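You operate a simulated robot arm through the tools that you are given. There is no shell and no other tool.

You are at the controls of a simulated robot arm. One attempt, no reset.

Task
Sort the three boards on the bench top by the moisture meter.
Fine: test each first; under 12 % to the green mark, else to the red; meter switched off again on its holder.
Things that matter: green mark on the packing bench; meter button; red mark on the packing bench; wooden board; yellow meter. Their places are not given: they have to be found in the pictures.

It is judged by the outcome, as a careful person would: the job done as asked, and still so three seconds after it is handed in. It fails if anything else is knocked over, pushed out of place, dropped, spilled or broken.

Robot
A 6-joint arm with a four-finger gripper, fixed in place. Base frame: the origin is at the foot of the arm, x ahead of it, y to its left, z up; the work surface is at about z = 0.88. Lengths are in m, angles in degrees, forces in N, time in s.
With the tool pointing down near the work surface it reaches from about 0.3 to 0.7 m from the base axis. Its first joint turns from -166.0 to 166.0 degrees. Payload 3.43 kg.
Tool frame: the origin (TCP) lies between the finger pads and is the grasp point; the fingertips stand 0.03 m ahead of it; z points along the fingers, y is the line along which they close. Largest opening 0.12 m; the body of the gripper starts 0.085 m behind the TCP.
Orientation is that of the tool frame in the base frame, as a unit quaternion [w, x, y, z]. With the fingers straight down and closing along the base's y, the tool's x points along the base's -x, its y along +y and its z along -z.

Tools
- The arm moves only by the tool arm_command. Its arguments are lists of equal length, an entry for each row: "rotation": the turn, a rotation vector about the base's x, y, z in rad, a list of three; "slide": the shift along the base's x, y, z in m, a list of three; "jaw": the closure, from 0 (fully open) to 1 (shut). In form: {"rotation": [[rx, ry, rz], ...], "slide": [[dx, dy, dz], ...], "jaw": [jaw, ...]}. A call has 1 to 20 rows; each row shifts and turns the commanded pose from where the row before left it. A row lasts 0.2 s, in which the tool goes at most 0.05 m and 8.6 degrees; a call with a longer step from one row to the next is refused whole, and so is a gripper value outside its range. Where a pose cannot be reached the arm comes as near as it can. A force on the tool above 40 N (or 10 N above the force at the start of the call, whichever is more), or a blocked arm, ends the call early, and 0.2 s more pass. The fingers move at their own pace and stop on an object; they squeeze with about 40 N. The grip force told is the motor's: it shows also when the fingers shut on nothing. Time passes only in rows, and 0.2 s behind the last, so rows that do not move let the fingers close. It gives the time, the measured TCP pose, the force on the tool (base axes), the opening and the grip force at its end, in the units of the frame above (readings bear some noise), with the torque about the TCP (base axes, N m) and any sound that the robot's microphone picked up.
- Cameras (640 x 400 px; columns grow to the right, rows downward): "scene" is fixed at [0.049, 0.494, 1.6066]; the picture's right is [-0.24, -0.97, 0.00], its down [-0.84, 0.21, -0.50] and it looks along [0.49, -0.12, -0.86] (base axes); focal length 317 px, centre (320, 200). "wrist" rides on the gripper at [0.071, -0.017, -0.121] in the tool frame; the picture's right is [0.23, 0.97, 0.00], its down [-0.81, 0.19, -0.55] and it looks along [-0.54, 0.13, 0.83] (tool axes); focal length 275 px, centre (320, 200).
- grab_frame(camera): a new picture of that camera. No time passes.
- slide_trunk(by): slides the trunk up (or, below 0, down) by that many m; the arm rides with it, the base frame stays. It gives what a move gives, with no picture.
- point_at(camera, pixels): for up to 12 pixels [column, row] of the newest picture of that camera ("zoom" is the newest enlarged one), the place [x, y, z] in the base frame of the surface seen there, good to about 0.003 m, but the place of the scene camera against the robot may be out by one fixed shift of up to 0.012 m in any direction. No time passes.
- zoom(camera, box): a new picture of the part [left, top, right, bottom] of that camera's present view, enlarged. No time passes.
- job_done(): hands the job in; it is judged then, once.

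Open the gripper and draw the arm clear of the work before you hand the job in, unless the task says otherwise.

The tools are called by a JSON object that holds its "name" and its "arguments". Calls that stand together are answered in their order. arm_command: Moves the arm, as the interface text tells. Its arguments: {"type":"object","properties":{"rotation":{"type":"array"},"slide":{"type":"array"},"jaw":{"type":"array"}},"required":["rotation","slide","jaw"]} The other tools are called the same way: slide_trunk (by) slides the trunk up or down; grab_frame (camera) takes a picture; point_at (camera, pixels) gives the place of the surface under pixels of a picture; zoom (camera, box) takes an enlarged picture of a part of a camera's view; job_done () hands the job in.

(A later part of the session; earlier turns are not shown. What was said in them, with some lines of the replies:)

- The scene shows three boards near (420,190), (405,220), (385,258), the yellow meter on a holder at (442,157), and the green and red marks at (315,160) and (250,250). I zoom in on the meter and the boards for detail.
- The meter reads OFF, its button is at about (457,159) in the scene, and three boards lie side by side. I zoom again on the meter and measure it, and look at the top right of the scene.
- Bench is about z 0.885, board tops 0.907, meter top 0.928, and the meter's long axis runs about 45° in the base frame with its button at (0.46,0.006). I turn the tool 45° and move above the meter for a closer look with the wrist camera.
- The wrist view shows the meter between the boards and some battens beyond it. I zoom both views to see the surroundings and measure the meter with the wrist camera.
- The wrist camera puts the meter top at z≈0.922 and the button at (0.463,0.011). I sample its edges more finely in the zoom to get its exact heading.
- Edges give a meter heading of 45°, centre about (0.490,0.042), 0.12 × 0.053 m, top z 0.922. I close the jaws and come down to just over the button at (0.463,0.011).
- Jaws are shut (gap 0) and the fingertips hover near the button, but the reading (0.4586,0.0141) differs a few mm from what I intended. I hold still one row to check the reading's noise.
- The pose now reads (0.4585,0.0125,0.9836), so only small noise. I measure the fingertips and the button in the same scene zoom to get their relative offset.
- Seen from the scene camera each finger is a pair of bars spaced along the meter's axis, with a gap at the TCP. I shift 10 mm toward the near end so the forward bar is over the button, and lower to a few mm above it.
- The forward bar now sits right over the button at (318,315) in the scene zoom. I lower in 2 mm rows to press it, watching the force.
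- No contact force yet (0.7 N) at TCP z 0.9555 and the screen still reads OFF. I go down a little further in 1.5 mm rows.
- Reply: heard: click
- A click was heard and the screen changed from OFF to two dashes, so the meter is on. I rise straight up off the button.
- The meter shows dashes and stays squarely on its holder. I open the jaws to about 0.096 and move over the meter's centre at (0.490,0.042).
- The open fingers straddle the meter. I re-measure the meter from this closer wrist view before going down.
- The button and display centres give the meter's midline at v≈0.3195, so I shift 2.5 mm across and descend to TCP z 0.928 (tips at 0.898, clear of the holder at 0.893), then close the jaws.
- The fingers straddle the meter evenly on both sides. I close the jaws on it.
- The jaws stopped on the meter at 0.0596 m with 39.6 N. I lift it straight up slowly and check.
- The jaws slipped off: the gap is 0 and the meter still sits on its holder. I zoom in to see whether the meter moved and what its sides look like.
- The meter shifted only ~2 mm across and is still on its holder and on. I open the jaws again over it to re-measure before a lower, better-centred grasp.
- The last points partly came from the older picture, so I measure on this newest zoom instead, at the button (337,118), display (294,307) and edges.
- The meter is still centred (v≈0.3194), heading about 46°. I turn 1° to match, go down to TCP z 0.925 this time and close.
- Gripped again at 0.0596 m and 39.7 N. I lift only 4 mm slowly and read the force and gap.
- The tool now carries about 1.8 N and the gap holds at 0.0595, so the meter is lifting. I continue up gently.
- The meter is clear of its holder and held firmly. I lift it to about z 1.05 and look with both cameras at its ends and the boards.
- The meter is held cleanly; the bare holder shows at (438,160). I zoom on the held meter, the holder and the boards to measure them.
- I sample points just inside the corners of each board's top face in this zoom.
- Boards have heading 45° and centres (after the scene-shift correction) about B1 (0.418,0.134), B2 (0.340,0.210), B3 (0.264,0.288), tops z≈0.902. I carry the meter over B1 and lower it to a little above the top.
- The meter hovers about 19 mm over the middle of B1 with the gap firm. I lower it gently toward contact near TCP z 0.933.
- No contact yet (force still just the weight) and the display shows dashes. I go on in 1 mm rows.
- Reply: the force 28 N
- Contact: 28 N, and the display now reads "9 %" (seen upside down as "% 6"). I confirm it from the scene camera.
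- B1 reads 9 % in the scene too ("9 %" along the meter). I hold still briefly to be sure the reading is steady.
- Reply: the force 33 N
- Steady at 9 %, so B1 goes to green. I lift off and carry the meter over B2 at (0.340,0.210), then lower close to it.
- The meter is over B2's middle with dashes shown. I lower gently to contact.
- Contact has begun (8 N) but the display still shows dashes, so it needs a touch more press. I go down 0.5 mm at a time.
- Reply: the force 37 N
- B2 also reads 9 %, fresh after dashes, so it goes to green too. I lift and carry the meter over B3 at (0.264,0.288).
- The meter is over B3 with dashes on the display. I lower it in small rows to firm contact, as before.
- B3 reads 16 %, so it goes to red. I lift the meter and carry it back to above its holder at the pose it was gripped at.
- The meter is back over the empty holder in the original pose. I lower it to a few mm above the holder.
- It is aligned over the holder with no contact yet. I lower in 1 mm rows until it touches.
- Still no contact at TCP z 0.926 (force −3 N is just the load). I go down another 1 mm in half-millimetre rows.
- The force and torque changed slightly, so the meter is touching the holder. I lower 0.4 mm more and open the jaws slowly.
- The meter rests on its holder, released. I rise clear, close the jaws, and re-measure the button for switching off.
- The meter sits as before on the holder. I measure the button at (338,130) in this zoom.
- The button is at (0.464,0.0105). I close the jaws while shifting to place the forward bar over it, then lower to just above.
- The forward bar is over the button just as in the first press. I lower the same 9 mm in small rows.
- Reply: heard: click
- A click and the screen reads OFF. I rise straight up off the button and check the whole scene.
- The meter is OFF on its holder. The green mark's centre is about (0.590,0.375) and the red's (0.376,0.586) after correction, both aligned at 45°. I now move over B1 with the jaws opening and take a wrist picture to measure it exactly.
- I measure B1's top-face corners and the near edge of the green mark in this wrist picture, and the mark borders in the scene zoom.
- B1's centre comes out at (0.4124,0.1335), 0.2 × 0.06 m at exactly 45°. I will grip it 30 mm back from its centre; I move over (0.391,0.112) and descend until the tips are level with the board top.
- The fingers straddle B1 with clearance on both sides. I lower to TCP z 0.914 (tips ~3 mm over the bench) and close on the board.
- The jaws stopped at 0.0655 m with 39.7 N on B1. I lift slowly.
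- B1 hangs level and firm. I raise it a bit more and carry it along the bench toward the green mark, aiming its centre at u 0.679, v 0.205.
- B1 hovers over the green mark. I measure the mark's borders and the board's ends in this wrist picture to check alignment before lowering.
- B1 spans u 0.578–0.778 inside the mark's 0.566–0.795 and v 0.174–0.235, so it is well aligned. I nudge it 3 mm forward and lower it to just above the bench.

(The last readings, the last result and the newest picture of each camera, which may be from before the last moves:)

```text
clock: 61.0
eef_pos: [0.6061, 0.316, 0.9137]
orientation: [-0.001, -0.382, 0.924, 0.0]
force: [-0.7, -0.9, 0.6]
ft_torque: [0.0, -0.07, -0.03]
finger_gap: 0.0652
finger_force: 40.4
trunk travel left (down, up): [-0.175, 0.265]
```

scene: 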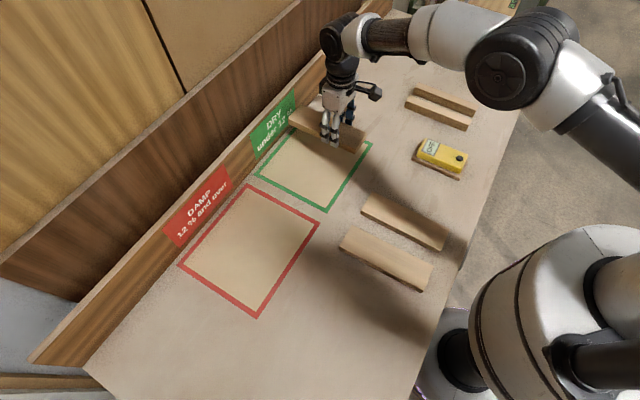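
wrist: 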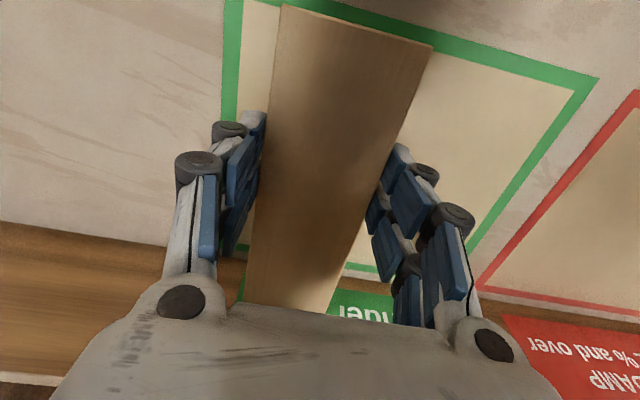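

B1 is about at bench level with only light force. I lower another 1 mm in half-millimetre rows to be sure of contact.

{"name": "arm_command", "arguments": {"rotation": [[0, 0, 0], [0, 0, 0]], "slide": [[0, 0, -0.0005], [0, 0, -0.0005]], "jaw": [1, 1]}}

{"name": "zoom", "arguments": {"camera": "scene", "box": [240, 90, 400, 220]}}

```text
clock: 61.6
eef_pos: [0.6082, 0.3176, 0.9147]
orientation: [0.0, -0.382, 0.924, 0.0]
force: [2.8, -0.9, 4.5]
ft_torque: [-0.21, 0.26, 0.08]
finger_gap: 0.0653
finger_force: 40.1
trunk travel left (down, up): [-0.175, 0.265]
```

```text
3.08 times, centred on (320, 155) of scene
```

zoom: 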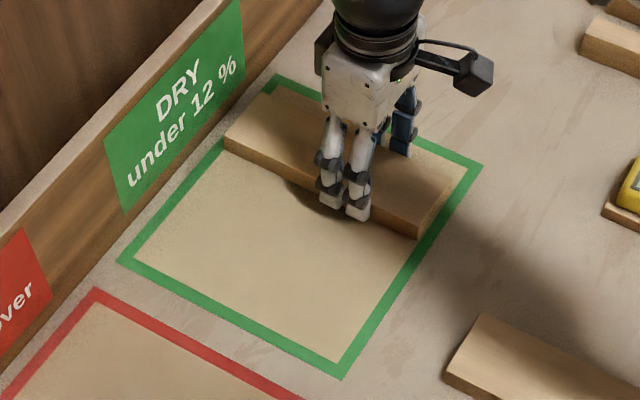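

Contact at 4.5 N and B1 sits inside the green frame. I open the jaws and rise.

{"name": "arm_command", "arguments": {"rotation": [[0, 0, 0], [0, 0, 0], [0, 0, 0], [0, 0, 0], [0, 0, 0], [0, 0, 0], [0, 0, 0], [0, 0, 0], [0, 0, 0], [0, 0, 0]], "slide": [[0, 0, 0], [0, 0, 0], [0, 0, 0], [0, 0, 0], [0, 0, 0.005], [0, 0, 0.015], [0, 0, 0.03], [0, 0, 0.04], [0, 0, 0.04], [0, 0, 0]], "jaw": [0.4, 0.35, 0.29, 0.29, 0.29, 0.29, 0.29, 0.29, 0.29, 0.29]}}

{"name": "grab_frame", "arguments": {"camera": "wrist"}}

{"name": "grab_frame", "arguments": {"camera": "scene"}}

```text
clock: 63.8
eef_pos: [0.6072, 0.316, 1.0448]
orientation: [0.0, -0.382, 0.924, 0.0]
force: [0.9, 0.3, -0.5]
ft_torque: [-0.01, 0.0, -0.01]
finger_gap: 0.0852
finger_force: 0.1
trunk travel left (down, up): [-0.175, 0.265]
```

```text
taken
```

wrist: 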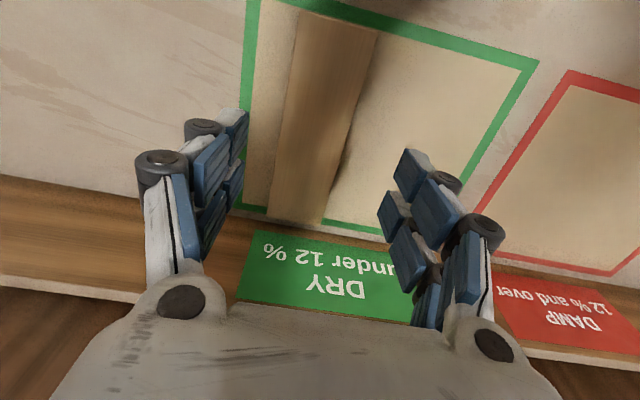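

```text
taken
```

scene: 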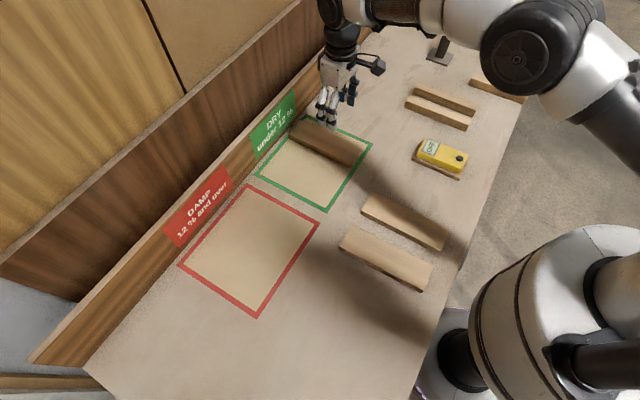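

B1 rests inside the green frame. I move back over B2 and take a wrist picture to measure it.

{"name": "arm_command", "arguments": {"rotation": [[0, 0, 0], [0, 0, 0], [0, 0, 0], [0, 0, 0], [0, 0, 0], [0, 0, 0], [0, 0, 0], [0, 0, 0], [0, 0, 0], [0, 0, 0], [0, 0, 0], [0, 0, 0]], "slide": [[-0.0266, -0.0116, 0.01], [-0.0266, -0.0116, 0.01], [-0.0266, -0.0116, 0], [-0.0266, -0.0116, 0], [-0.0266, -0.0116, 0], [-0.0266, -0.0116, 0], [-0.0266, -0.0116, 0], [-0.0266, -0.0116, 0], [-0.0266, -0.0116, 0], [-0.0266, -0.0116, 0], [-0.0269, -0.012, 0], [0, 0, 0]], "jaw": [0.29, 0.29, 0.29, 0.29, 0.29, 0.29, 0.29, 0.29, 0.29, 0.29, 0.29, 0.29]}}

{"name": "grab_frame", "arguments": {"camera": "wrist"}}

{"name": "grab_frame", "arguments": {"camera": "scene"}}

```text
clock: 66.4
eef_pos: [0.3137, 0.187, 1.0661]
orientation: [0.0, -0.383, 0.924, 0.001]
force: [-0.1, 0.0, -0.2]
ft_torque: [-0.02, 0.02, -0.04]
finger_gap: 0.0853
finger_force: 0.1
trunk travel left (down, up): [-0.175, 0.265]
```

```text
taken
```

wrist: 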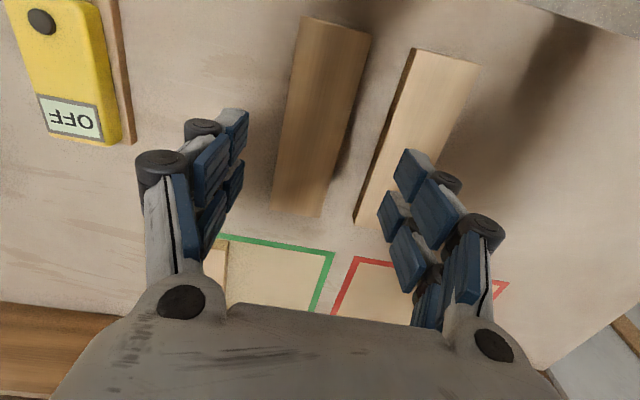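

```text
taken
```

scene: 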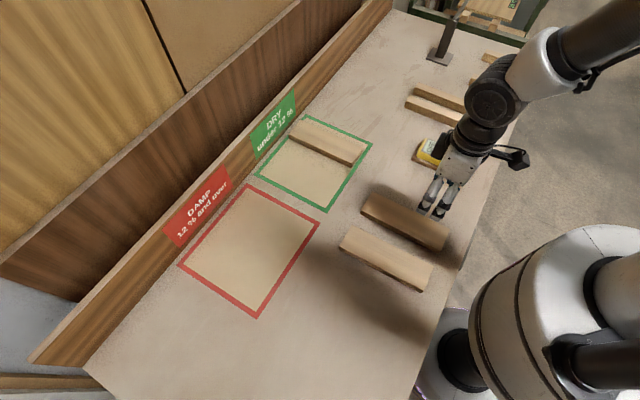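

B2 appears at (320,115) and B3 at (420,135) in the wrist view. I measure their top-face corners.

{"name": "point_at", "arguments": {"camera": "wrist", "pixels": [[306, 20], [367, 38], [319, 212], [275, 207], [288, 120], [345, 120], [415, 54], [476, 68], [359, 220], [376, 222], [227, 240], [330, 258]]}}

{"name": "zoom", "arguments": {"camera": "scene", "box": [240, 90, 400, 220]}}

```text
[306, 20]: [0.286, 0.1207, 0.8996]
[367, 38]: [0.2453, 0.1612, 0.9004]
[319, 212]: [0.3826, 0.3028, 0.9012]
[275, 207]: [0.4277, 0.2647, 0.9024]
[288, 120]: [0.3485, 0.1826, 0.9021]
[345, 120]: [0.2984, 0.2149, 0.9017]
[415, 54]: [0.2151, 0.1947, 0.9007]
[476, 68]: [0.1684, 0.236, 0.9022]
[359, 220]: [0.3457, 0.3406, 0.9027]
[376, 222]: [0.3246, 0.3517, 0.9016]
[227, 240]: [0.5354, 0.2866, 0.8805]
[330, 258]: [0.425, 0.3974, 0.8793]
```

```text
3.08 times, centred on (320, 155) of scene
```

zoom: 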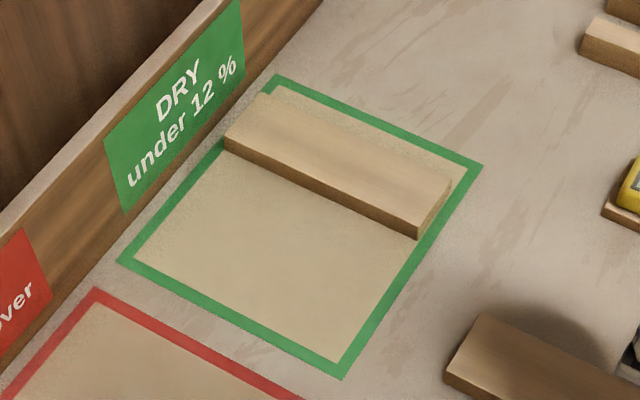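

B2's centre is u 0.387, v 0.0873. I align over the grip point (0.314,0.191) and lower to straddle B2, then close.

{"name": "arm_command", "arguments": {"rotation": [[0, 0, 0], [0, 0, 0], [0, 0, 0], [0, 0, 0], [0, 0, 0], [0, 0, 0]], "slide": [[0.0012, 0.0027, 0], [0, 0, -0.04], [0, 0, -0.04], [0, 0, -0.03], [0, 0, -0.02], [0, 0, 0]], "jaw": [0.29, 0.29, 0.29, 0.29, 0.29, 0.29]}}

{"name": "grab_frame", "arguments": {"camera": "wrist"}}

{"name": "zoom", "arguments": {"camera": "scene", "box": [350, 180, 460, 270]}}

```text
clock: 67.8
eef_pos: [0.314, 0.191, 0.9325]
orientation: [0.0, -0.382, 0.924, -0.001]
force: [0.0, -0.4, -1.2]
ft_torque: [0.01, -0.02, 0.02]
finger_gap: 0.0851
finger_force: 0.0
trunk travel left (down, up): [-0.175, 0.265]
```

```text
taken
```

wrist: 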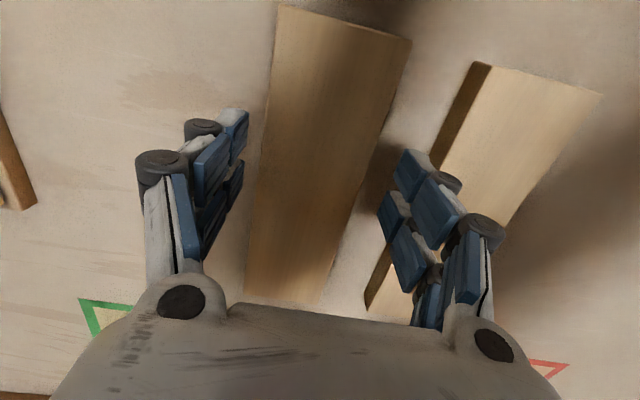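

```text
4.44 times, centred on (405, 225) of scene
```

zoom: 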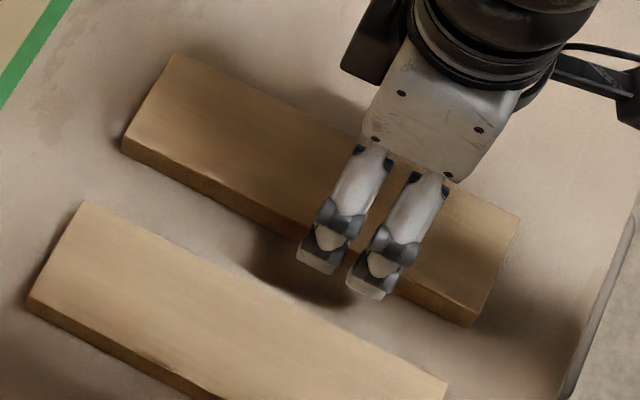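

The fingers straddle B2 evenly. I lower to TCP z 0.914 and close the jaws.

{"name": "arm_command", "arguments": {"rotation": [[0, 0, 0], [0, 0, 0], [0, 0, 0], [0, 0, 0], [0, 0, 0], [0, 0, 0], [0, 0, 0], [0, 0, 0], [0, 0, 0]], "slide": [[0, 0, -0.01], [0, 0, -0.007], [0, 0, -0.003], [0, 0, 0], [0, 0, 0], [0, 0, 0], [0, 0, 0], [0, 0, 0], [0, 0, 0]], "jaw": [0.29, 0.29, 0.29, 0.29, 0.45, 0.6, 0.8, 1, 1]}}

{"name": "arm_command", "arguments": {"rotation": [[0, 0, 0], [0, 0, 0], [0, 0, 0], [0, 0, 0], [0, 0, 0], [0, 0, 0], [0, 0, 0]], "slide": [[0, 0, 0.001], [0, 0, 0.002], [0, 0, 0.003], [0, 0, 0.004], [0, 0, 0.006], [0, 0, 0.006], [0, 0, 0.006]], "jaw": [1, 1, 1, 1, 1, 1, 1]}}

{"name": "zoom", "arguments": {"camera": "scene", "box": [350, 180, 460, 270]}}

```text
clock: 69.8
eef_pos: [0.3153, 0.1909, 0.9139]
orientation: [0.0, -0.382, 0.924, 0.0]
force: [0.8, -0.7, 3.8]
ft_torque: [-0.05, -0.04, -0.14]
finger_gap: 0.0656
finger_force: 40.4
trunk travel left (down, up): [-0.175, 0.265]
```

```text
clock: 71.4
eef_pos: [0.3167, 0.1899, 0.9414]
orientation: [0.0, -0.382, 0.924, 0.0]
force: [0.1, 0.1, -2.1]
ft_torque: [-0.03, 0.02, 0.01]
finger_gap: 0.0656
finger_force: 39.9
trunk travel left (down, up): [-0.175, 0.265]
```

```text
4.44 times, centred on (405, 225) of scene
```

zoom: 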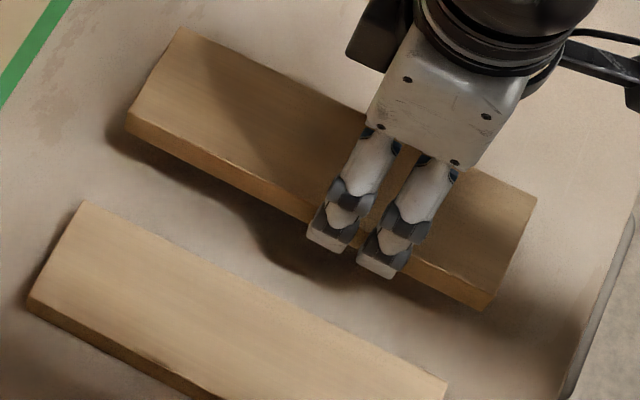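

B2 is held and level. I raise it and carry it into the green frame beside B1, aiming for v 0.095.

{"name": "arm_command", "arguments": {"rotation": [[0, 0, 0], [0, 0, 0], [0, 0, 0], [0, 0, 0], [0, 0, 0], [0, 0, 0], [0, 0, 0], [0, 0, 0], [0, 0, 0], [0, 0, 0], [0, 0, 0], [0, 0, 0], [0, 0, 0], [0, 0, 0], [0, 0, 0], [0, 0, 0]], "slide": [[0, 0, 0.01], [0, 0, 0.015], [0.0089, 0.0085, 0.01], [0.0178, 0.0169, 0], [0.0178, 0.0169, 0], [0.0178, 0.0169, 0], [0.0178, 0.0169, 0], [0.0178, 0.0169, 0], [0.0178, 0.0169, 0], [0.0178, 0.0169, 0], [0.0178, 0.0169, 0], [0.0178, 0.0169, 0], [0.0178, 0.0169, 0], [0.0178, 0.0169, 0], [0.0093, 0.0088, 0], [0, 0, 0]], "jaw": [1, 1, 1, 1, 1, 1, 1, 1, 1, 1, 1, 1, 1, 1, 1, 1]}}

{"name": "grab_frame", "arguments": {"camera": "scene"}}

{"name": "grab_frame", "arguments": {"camera": "wrist"}}

{"name": "point_at", "arguments": {"camera": "wrist", "pixels": [[285, 8], [428, 48], [250, 290], [320, 295]]}}

```text
clock: 74.8
eef_pos: [0.5287, 0.3926, 0.9765]
orientation: [0.0, -0.382, 0.924, 0.0]
force: [0.1, 1.0, -1.3]
ft_torque: [-0.01, 0.05, -0.01]
finger_gap: 0.0654
finger_force: 40.0
trunk travel left (down, up): [-0.175, 0.265]
```

```text
taken
```

scene: 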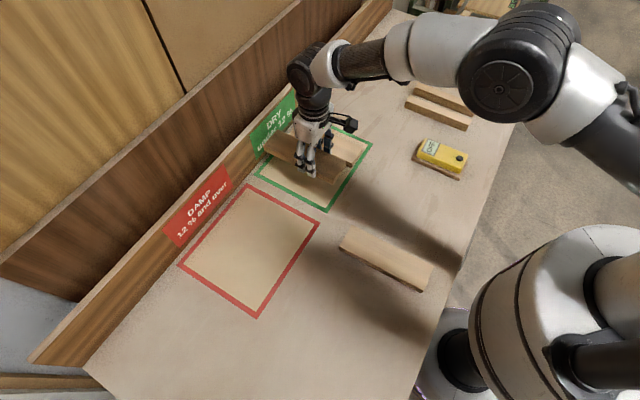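

```text
taken
```

wrist: 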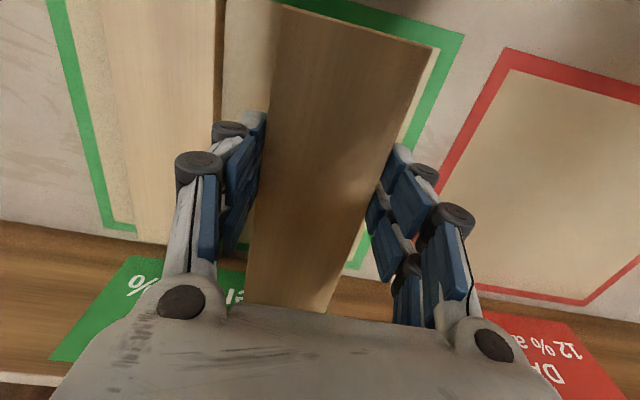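

```text
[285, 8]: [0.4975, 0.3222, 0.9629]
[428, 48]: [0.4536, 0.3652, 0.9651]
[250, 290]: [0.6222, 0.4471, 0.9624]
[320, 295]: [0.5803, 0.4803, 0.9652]
```

B2 is aligned: near end at u 0.579, v 0.0625–0.124, inside the frame. I lower it to the bench.

{"name": "arm_command", "arguments": {"rotation": [[0, 0, 0], [0, 0, 0], [0, 0, 0], [0, 0, 0], [0, 0, 0], [0, 0, 0]], "slide": [[0, 0, -0.012], [0, 0, -0.02], [0, 0, -0.015], [0, 0, -0.01], [0, 0, -0.004], [0, 0, -0.001]], "jaw": [1, 1, 1, 1, 1, 1]}}

{"name": "arm_command", "arguments": {"rotation": [[0, 0, 0], [0, 0, 0]], "slide": [[0, 0, -0.0005], [0, 0, -0.0005]], "jaw": [1, 1]}}

{"name": "zoom", "arguments": {"camera": "scene", "box": [240, 90, 400, 220]}}

```text
clock: 76.2
eef_pos: [0.5286, 0.3931, 0.9152]
orientation: [0.0, -0.382, 0.924, 0.001]
force: [-0.6, 0.5, 0.3]
ft_torque: [0.0, -0.06, -0.04]
finger_gap: 0.0655
finger_force: 40.3
trunk travel left (down, up): [-0.175, 0.265]
```

```text
clock: 76.8
eef_pos: [0.5298, 0.3936, 0.9134]
orientation: [0.002, -0.382, 0.924, 0.001]
force: [-0.2, -0.9, 1.9]
ft_torque: [0.08, -0.08, -0.11]
finger_gap: 0.0655
finger_force: 40.3
trunk travel left (down, up): [-0.175, 0.265]
```

```text
3.08 times, centred on (320, 155) of scene
```

zoom: 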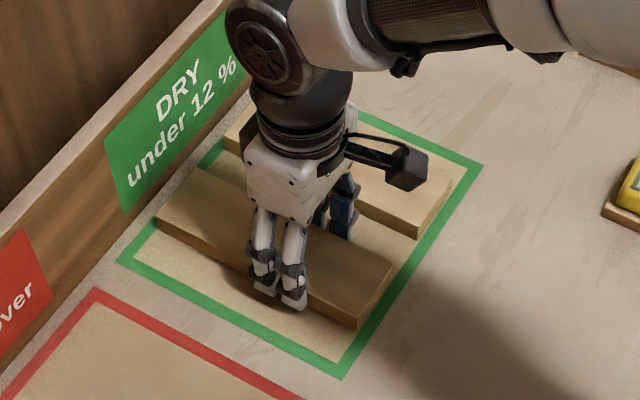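

B2 touches the bench inside the frame. I open the jaws slightly and rise straight up.

{"name": "arm_command", "arguments": {"rotation": [[0, 0, 0], [0, 0, 0], [0, 0, 0], [0, 0, 0], [0, 0, 0], [0, 0, 0], [0, 0, 0], [0, 0, 0], [0, 0, 0], [0, 0, 0]], "slide": [[0, 0, 0], [0, 0, 0], [0, 0, 0], [0, 0, 0], [0, 0, 0.005], [0, 0, 0.015], [0, 0, 0.03], [0, 0, 0.04], [0, 0, 0.04], [0, 0, 0]], "jaw": [0.4, 0.35, 0.3, 0.3, 0.3, 0.3, 0.3, 0.3, 0.29, 0.29]}}

{"name": "grab_frame", "arguments": {"camera": "wrist"}}

{"name": "grab_frame", "arguments": {"camera": "scene"}}

```text
clock: 79.0
eef_pos: [0.529, 0.3946, 1.042]
orientation: [-0.001, -0.382, 0.924, 0.001]
force: [0.2, 0.2, -0.6]
ft_torque: [0.0, -0.01, 0.01]
finger_gap: 0.0853
finger_force: 0.1
trunk travel left (down, up): [-0.175, 0.265]
```

```text
taken
```

wrist: 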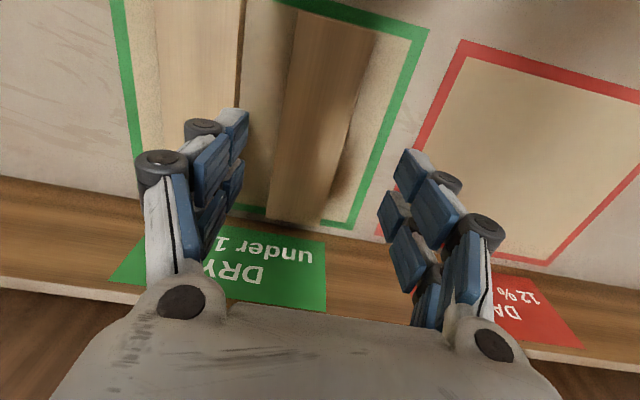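

```text
taken
```

scene: 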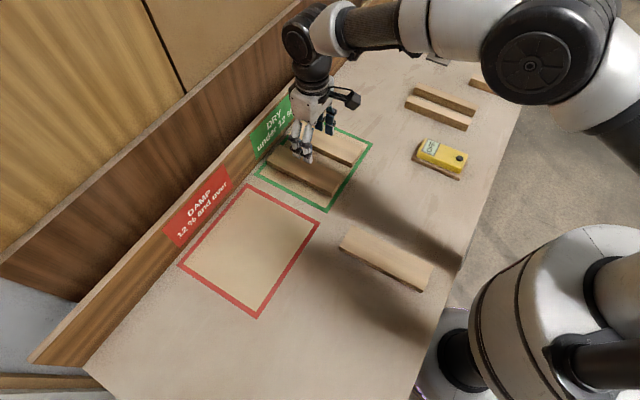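

B2 and B1 are both in the green frame. I now move over B3 and take a wrist picture to measure its position and heading.

{"name": "arm_command", "arguments": {"rotation": [[0, 0, 0], [0, 0, 0], [0, 0, 0], [0, 0, 0], [0, 0, 0], [0, 0, 0], [0, 0, 0], [0, 0, 0], [0, 0, 0], [0, 0, 0], [0, 0, 0], [0, 0, 0]], "slide": [[-0.0263, -0.0117, 0.01], [-0.0263, -0.0117, 0.01], [-0.0263, -0.0117, 0], [-0.0263, -0.0117, 0], [-0.0263, -0.0117, 0], [-0.0263, -0.0117, 0], [-0.0263, -0.0117, 0], [-0.0263, -0.0117, 0], [-0.0263, -0.0117, 0], [-0.0263, -0.0117, 0], [-0.0267, -0.0119, 0], [0, 0, 0]], "jaw": [0.29, 0.29, 0.29, 0.29, 0.29, 0.29, 0.29, 0.29, 0.29, 0.29, 0.29, 0.29]}}

{"name": "grab_frame", "arguments": {"camera": "wrist"}}

{"name": "zoom", "arguments": {"camera": "scene", "box": [240, 90, 480, 240]}}

```text
clock: 81.6
eef_pos: [0.2416, 0.2652, 1.0626]
orientation: [0.0, -0.382, 0.924, -0.001]
force: [0.0, 0.8, 0.2]
ft_torque: [0.0, 0.0, -0.03]
finger_gap: 0.0851
finger_force: 0.0
trunk travel left (down, up): [-0.175, 0.265]
```

```text
taken
```

wrist: 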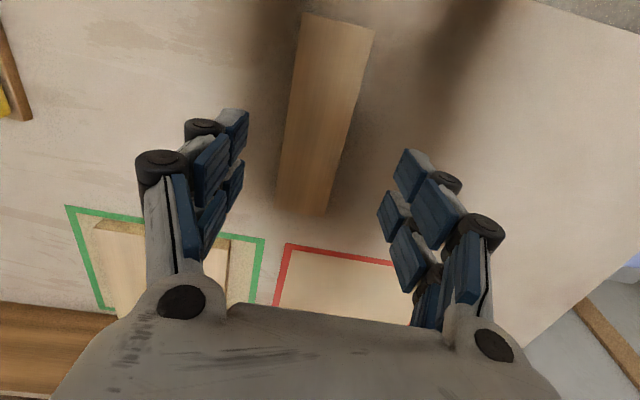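

```text
2.67 times, centred on (360, 165) of scene
```

zoom: 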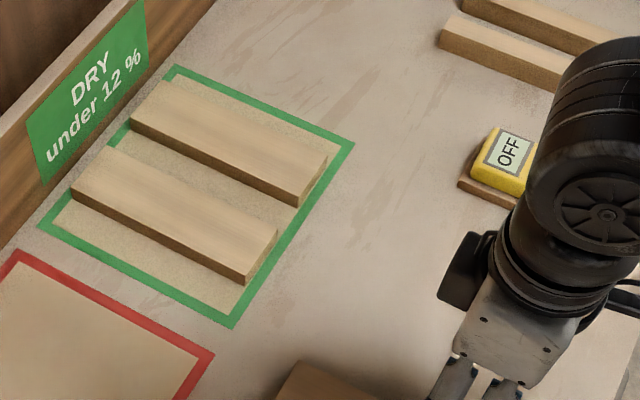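

Both boards lie neatly inside the green frame. I measure B3's corners and the red mark's near edge from the wrist picture.

{"name": "point_at", "arguments": {"camera": "wrist", "pixels": [[306, 17], [371, 33], [324, 212], [280, 206], [293, 110], [349, 110], [300, 60], [362, 65], [287, 245], [380, 263], [278, 290], [284, 160]]}}

```text
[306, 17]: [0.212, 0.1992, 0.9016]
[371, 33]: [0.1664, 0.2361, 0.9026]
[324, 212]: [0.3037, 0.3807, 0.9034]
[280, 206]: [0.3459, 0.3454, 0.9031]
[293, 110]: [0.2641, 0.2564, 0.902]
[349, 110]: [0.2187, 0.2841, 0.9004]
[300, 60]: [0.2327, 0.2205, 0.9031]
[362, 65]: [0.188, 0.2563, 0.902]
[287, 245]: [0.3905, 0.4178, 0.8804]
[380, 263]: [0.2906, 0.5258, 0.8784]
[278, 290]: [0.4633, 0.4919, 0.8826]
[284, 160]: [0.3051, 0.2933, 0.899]
```

B3's centre is (0.257,0.290) with heading 47°. I turn the tool 2° to match, align on the grip point (0.2365,0.268) and lower to straddle it.

{"name": "arm_command", "arguments": {"rotation": [[0, 0, 0.035], [0, 0, 0], [0, 0, 0], [0, 0, 0], [0, 0, 0], [0, 0, 0]], "slide": [[-0.002, 0.0034, 0], [0, 0, -0.04], [0, 0, -0.04], [0, 0, -0.03], [0, 0, -0.02], [0, 0, 0]], "jaw": [0.29, 0.29, 0.29, 0.29, 0.29, 0.29]}}

{"name": "grab_frame", "arguments": {"camera": "wrist"}}

{"name": "zoom", "arguments": {"camera": "scene", "box": [330, 210, 450, 310]}}

```text
clock: 83.0
eef_pos: [0.2367, 0.2694, 0.9335]
orientation: [0.001, -0.399, 0.917, 0.0]
force: [-0.9, -0.1, -0.7]
ft_torque: [0.01, -0.03, -0.02]
finger_gap: 0.0853
finger_force: 0.0
trunk travel left (down, up): [-0.175, 0.265]
```

```text
taken
```

wrist: 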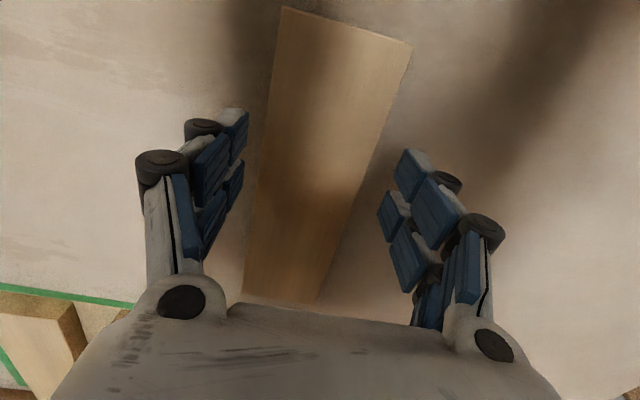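

```text
4.00 times, centred on (390, 260) of scene
```

zoom: 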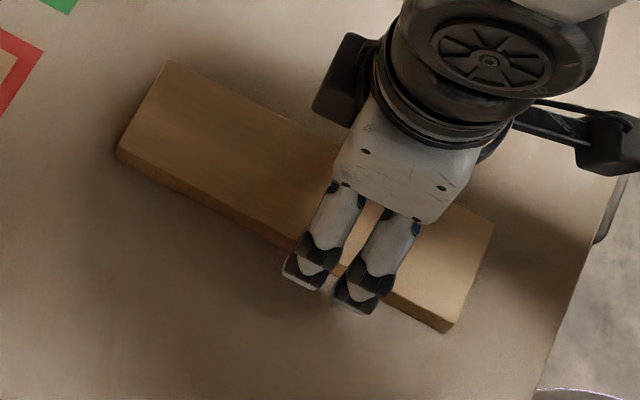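

The fingers straddle B3 well. I lower to TCP z 0.914, close, and lift slowly.

{"name": "arm_command", "arguments": {"rotation": [[0, 0, 0], [0, 0, 0], [0, 0, 0], [0, 0, 0], [0, 0, 0], [0, 0, 0], [0, 0, 0], [0, 0, 0], [0, 0, 0]], "slide": [[0, 0, -0.01], [0, 0, -0.007], [0, 0, -0.003], [0, 0, 0], [0, 0, 0], [0, 0, 0], [0, 0, 0], [0, 0, 0], [0, 0, 0]], "jaw": [0.29, 0.29, 0.29, 0.29, 0.45, 0.6, 0.8, 1, 1]}}

{"name": "arm_command", "arguments": {"rotation": [[0, 0, 0], [0, 0, 0], [0, 0, 0], [0, 0, 0], [0, 0, 0], [0, 0, 0], [0, 0, 0]], "slide": [[0, 0, 0.001], [0, 0, 0.002], [0, 0, 0.003], [0, 0, 0.004], [0, 0, 0.006], [0, 0, 0.006], [0, 0, 0.006]], "jaw": [1, 1, 1, 1, 1, 1, 1]}}

{"name": "zoom", "arguments": {"camera": "scene", "box": [330, 210, 450, 310]}}

```text
clock: 85.0
eef_pos: [0.2374, 0.269, 0.9142]
orientation: [0.0, -0.398, 0.917, 0.001]
force: [0.5, 0.0, 3.6]
ft_torque: [-0.07, 0.09, -0.1]
finger_gap: 0.0656
finger_force: 39.9
trunk travel left (down, up): [-0.175, 0.265]
```

```text
clock: 86.6
eef_pos: [0.2377, 0.2689, 0.9417]
orientation: [0.001, -0.399, 0.917, 0.0]
force: [-0.9, 1.0, -2.2]
ft_torque: [-0.04, 0.06, -0.05]
finger_gap: 0.0653
finger_force: 40.0
trunk travel left (down, up): [-0.175, 0.265]
```

```text
4.00 times, centred on (390, 260) of scene
```

zoom: 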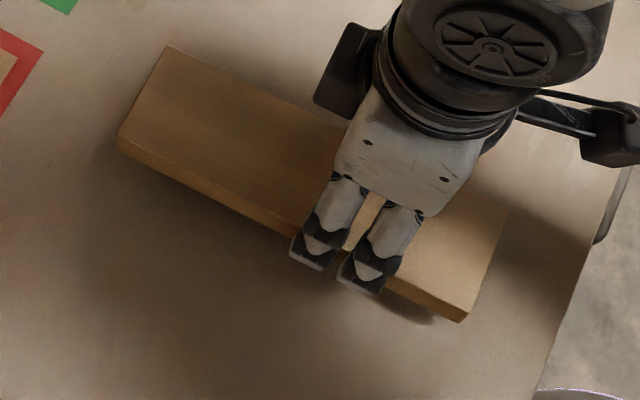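

B3 is held. I raise it, turn it back 2° and carry it into the red frame, aiming its centre at u 0.681, v −0.147.

{"name": "arm_command", "arguments": {"rotation": [[0, 0, 0], [0, 0, 0], [0, 0, -0.0175], [0, 0, -0.0175], [0, 0, 0], [0, 0, 0], [0, 0, 0], [0, 0, 0], [0, 0, 0], [0, 0, 0], [0, 0, 0], [0, 0, 0], [0, 0, 0], [0, 0, 0], [0, 0, 0], [0, 0, 0], [0, 0, 0]], "slide": [[0, 0, 0.01], [0, 0, 0.015], [0.0046, 0.0114, 0.01], [0.0092, 0.0228, 0], [0.0092, 0.0228, 0], [0.0092, 0.0228, 0], [0.0092, 0.0228, 0], [0.0092, 0.0228, 0], [0.0092, 0.0228, 0], [0.0092, 0.0228, 0], [0.0092, 0.0228, 0], [0.0092, 0.0228, 0], [0.0092, 0.0228, 0], [0.0092, 0.0228, 0], [0.0092, 0.0228, 0], [0.0045, 0.0112, 0], [0, 0, 0]], "jaw": [1, 1, 1, 1, 1, 1, 1, 1, 1, 1, 1, 1, 1, 1, 1, 1, 1]}}

{"name": "grab_frame", "arguments": {"camera": "scene"}}

{"name": "grab_frame", "arguments": {"camera": "wrist"}}

{"name": "point_at", "arguments": {"camera": "wrist", "pixels": [[285, 10], [428, 48], [250, 290], [320, 295]]}}

```text
clock: 90.2
eef_pos: [0.3583, 0.5657, 0.9777]
orientation: [0.0, -0.383, 0.924, 0.0]
force: [-0.4, 0.8, -0.6]
ft_torque: [-0.01, 0.06, -0.02]
finger_gap: 0.0656
finger_force: 39.9
trunk travel left (down, up): [-0.175, 0.265]
```

```text
taken
```

scene: 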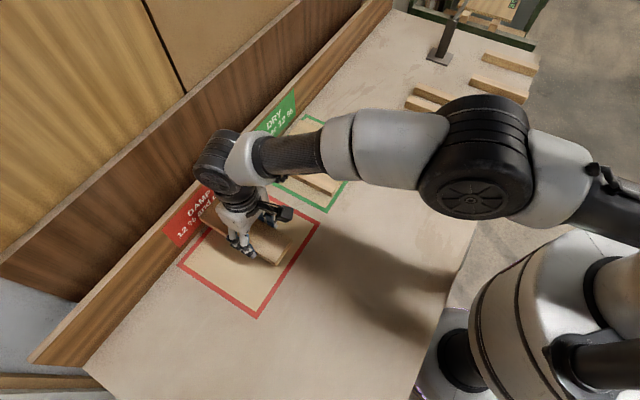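

```text
taken
```

wrist: 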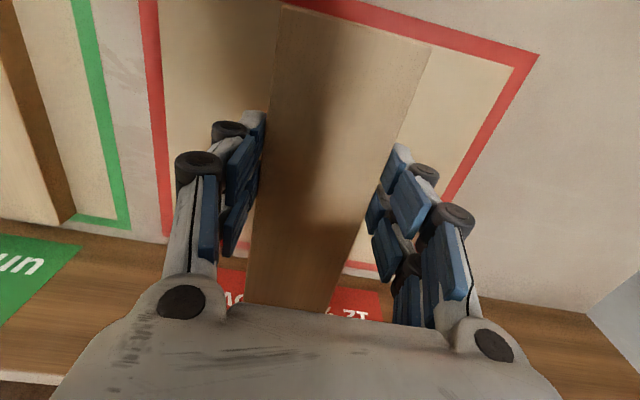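

```text
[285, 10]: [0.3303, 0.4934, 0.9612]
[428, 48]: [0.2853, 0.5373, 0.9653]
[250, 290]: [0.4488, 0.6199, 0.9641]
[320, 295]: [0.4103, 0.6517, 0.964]
```

B3 is centred over the red frame: near end u 0.582, v −0.178 to −0.115. I lower it to the bench.

{"name": "arm_command", "arguments": {"rotation": [[0, 0, 0], [0, 0, 0], [0, 0, 0], [0, 0, 0], [0, 0, 0], [0, 0, 0]], "slide": [[0, 0, -0.012], [0, 0, -0.02], [0, 0, -0.015], [0, 0, -0.01], [0, 0, -0.004], [0, 0, -0.001]], "jaw": [1, 1, 1, 1, 1, 1]}}

{"name": "arm_command", "arguments": {"rotation": [[0, 0, 0], [0, 0, 0]], "slide": [[0, 0, -0.0005], [0, 0, -0.0005]], "jaw": [1, 1]}}

{"name": "zoom", "arguments": {"camera": "scene", "box": [160, 160, 340, 330]}}

```text
clock: 91.6
eef_pos: [0.3578, 0.5649, 0.9137]
orientation: [0.0, -0.383, 0.924, 0.0]
force: [0.1, 0.4, -0.5]
ft_torque: [-0.01, -0.01, 0.07]
finger_gap: 0.0653
finger_force: 40.0
trunk travel left (down, up): [-0.175, 0.265]
```

```text
clock: 92.2
eef_pos: [0.3573, 0.5646, 0.9144]
orientation: [0.001, -0.383, 0.924, 0.001]
force: [1.9, -0.2, 7.3]
ft_torque: [-0.53, 0.39, 0.11]
finger_gap: 0.0654
finger_force: 39.9
trunk travel left (down, up): [-0.175, 0.265]
```

```text
2.35 times, centred on (250, 245) of scene
```

zoom: 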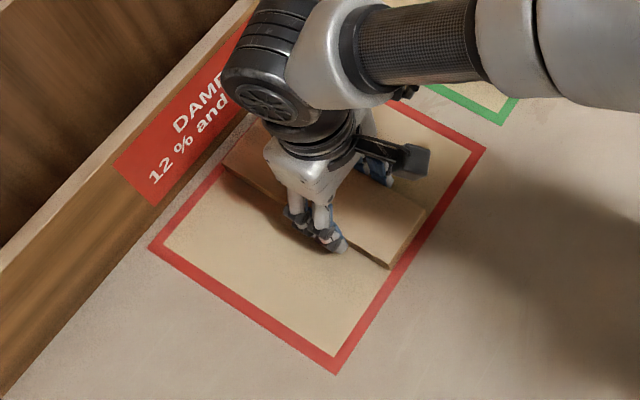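

B3 is on the bench in the red frame (7 N). I open the jaws, rise straight up and then draw the arm back.

{"name": "arm_command", "arguments": {"rotation": [[0, 0, 0], [0, 0, 0], [0, 0, 0], [0, 0, 0], [0, 0, 0], [0, 0, 0], [0, 0, 0], [0, 0, 0], [0, 0, 0], [0, 0, 0]], "slide": [[0, 0, 0], [0, 0, 0], [0, 0, 0], [0, 0, 0], [0, 0, 0.005], [0, 0, 0.015], [0, 0, 0.03], [0, 0, 0.04], [0, 0, 0.04], [0, 0, 0.04]], "jaw": [0.4, 0.35, 0.3, 0.3, 0.3, 0.3, 0.3, 0.3, 0.2, 0]}}

{"name": "arm_command", "arguments": {"rotation": [[0, 0, 0], [0, 0, 0], [0, 0, 0], [0, 0, 0], [0, 0, 0], [0, 0, 0], [0, 0, 0], [0, 0, 0], [0, 0, 0], [0, 0, 0]], "slide": [[-0.005, -0.028, 0.02], [-0.005, -0.028, 0.02], [-0.005, -0.028, 0.02], [-0.005, -0.028, 0.02], [-0.005, -0.028, 0.02], [-0.005, -0.028, 0.02], [-0.005, -0.028, 0.02], [-0.005, -0.028, 0], [-0.005, -0.028, 0], [-0.005, -0.028, 0]], "jaw": [0, 0, 0, 0, 0, 0, 0, 0, 0, 0]}}

{"name": "grab_frame", "arguments": {"camera": "scene"}}

{"name": "grab_frame", "arguments": {"camera": "wrist"}}

```text
clock: 94.4
eef_pos: [0.3569, 0.5647, 1.0856]
orientation: [-0.001, -0.382, 0.924, 0.0]
force: [0.0, -0.4, 0.5]
ft_torque: [0.0, 0.01, 0.02]
finger_gap: 0.118
finger_force: 0.1
trunk travel left (down, up): [-0.175, 0.265]
```

```text
clock: 96.6
eef_pos: [0.3066, 0.2816, 1.2243]
orientation: [0.0, -0.382, 0.924, 0.0]
force: [0.1, -0.3, 0.1]
ft_torque: [-0.01, 0.02, 0.0]
finger_gap: 0.1199
finger_force: 0.1
trunk travel left (down, up): [-0.175, 0.265]
```

```text
taken
```

scene: 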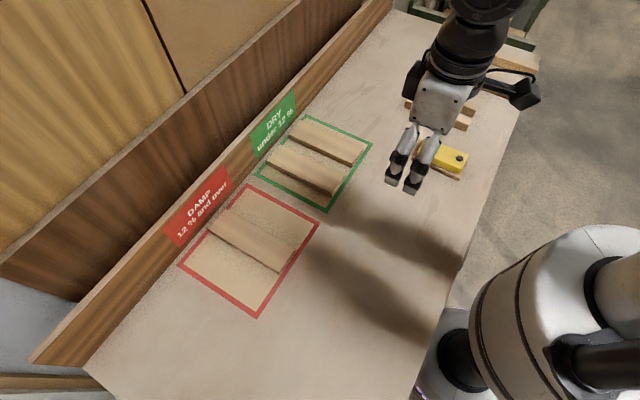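

```text
taken
```

wrist: 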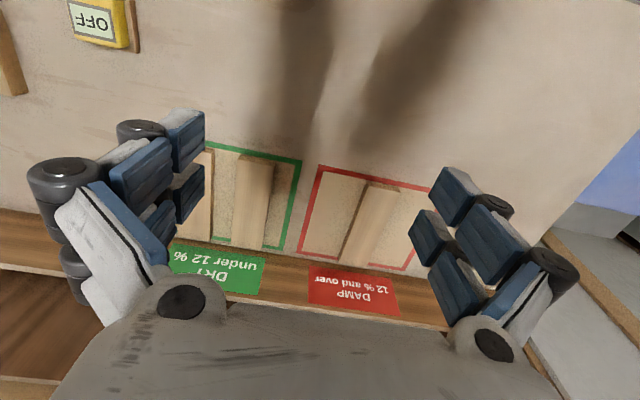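

All boards are placed and the meter reads OFF. I zoom for a last check of the frames and the meter.

{"name": "zoom", "arguments": {"camera": "scene", "box": [160, 100, 400, 330]}}

{"name": "zoom", "arguments": {"camera": "wrist", "box": [40, 0, 440, 320]}}

{"name": "zoom", "arguments": {"camera": "scene", "box": [380, 80, 540, 200]}}

```text
1.74 times, centred on (280, 215) of scene
```

zoom: 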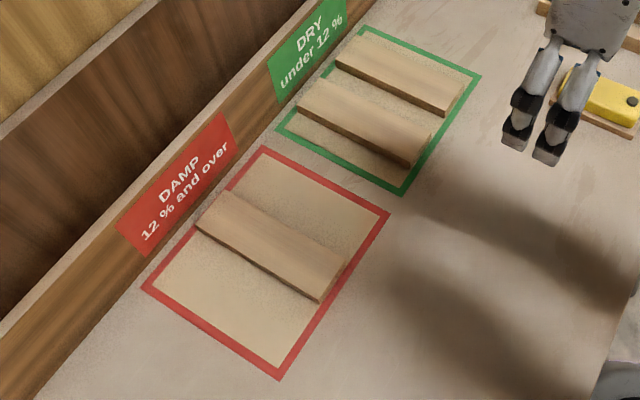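

```text
1.25 times, centred on (240, 160) of wrist
```

zoom: 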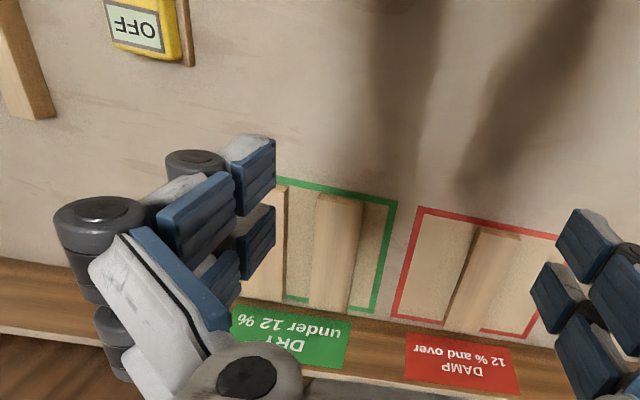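

```text
3.33 times, centred on (460, 140) of scene
```

zoom: 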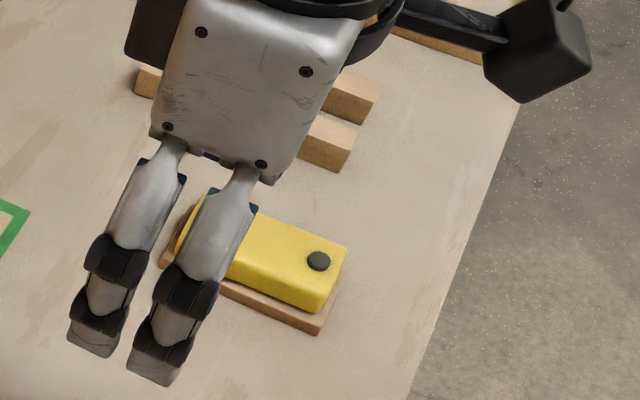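

The two 9 % boards lie in the green frame, the 16 % board is in the red frame, and the meter is OFF on its holder. The gripper is open and clear of the work, so I hand the job in.

{"name": "job_done", "arguments": {}}

```text
The job is handed in.
```

I tested all three boards and sorted them. The meter is switched off and back on its holder.

| Board (counting from the meter) | Reading | Placed on |
|---|---|---|
| Nearest | 9 % | green mark |
| Middle | 9 % | green mark |
| Farthest | 16 % | red mark |

My first grip on the meter slipped before it lifted. It moved about 2 mm on the holder without falling, and it held on the second try. The last pictures show every board inside its frame and the meter reading OFF. Nothing else on the bench was touched, and I left the gripper open and clear of the work.
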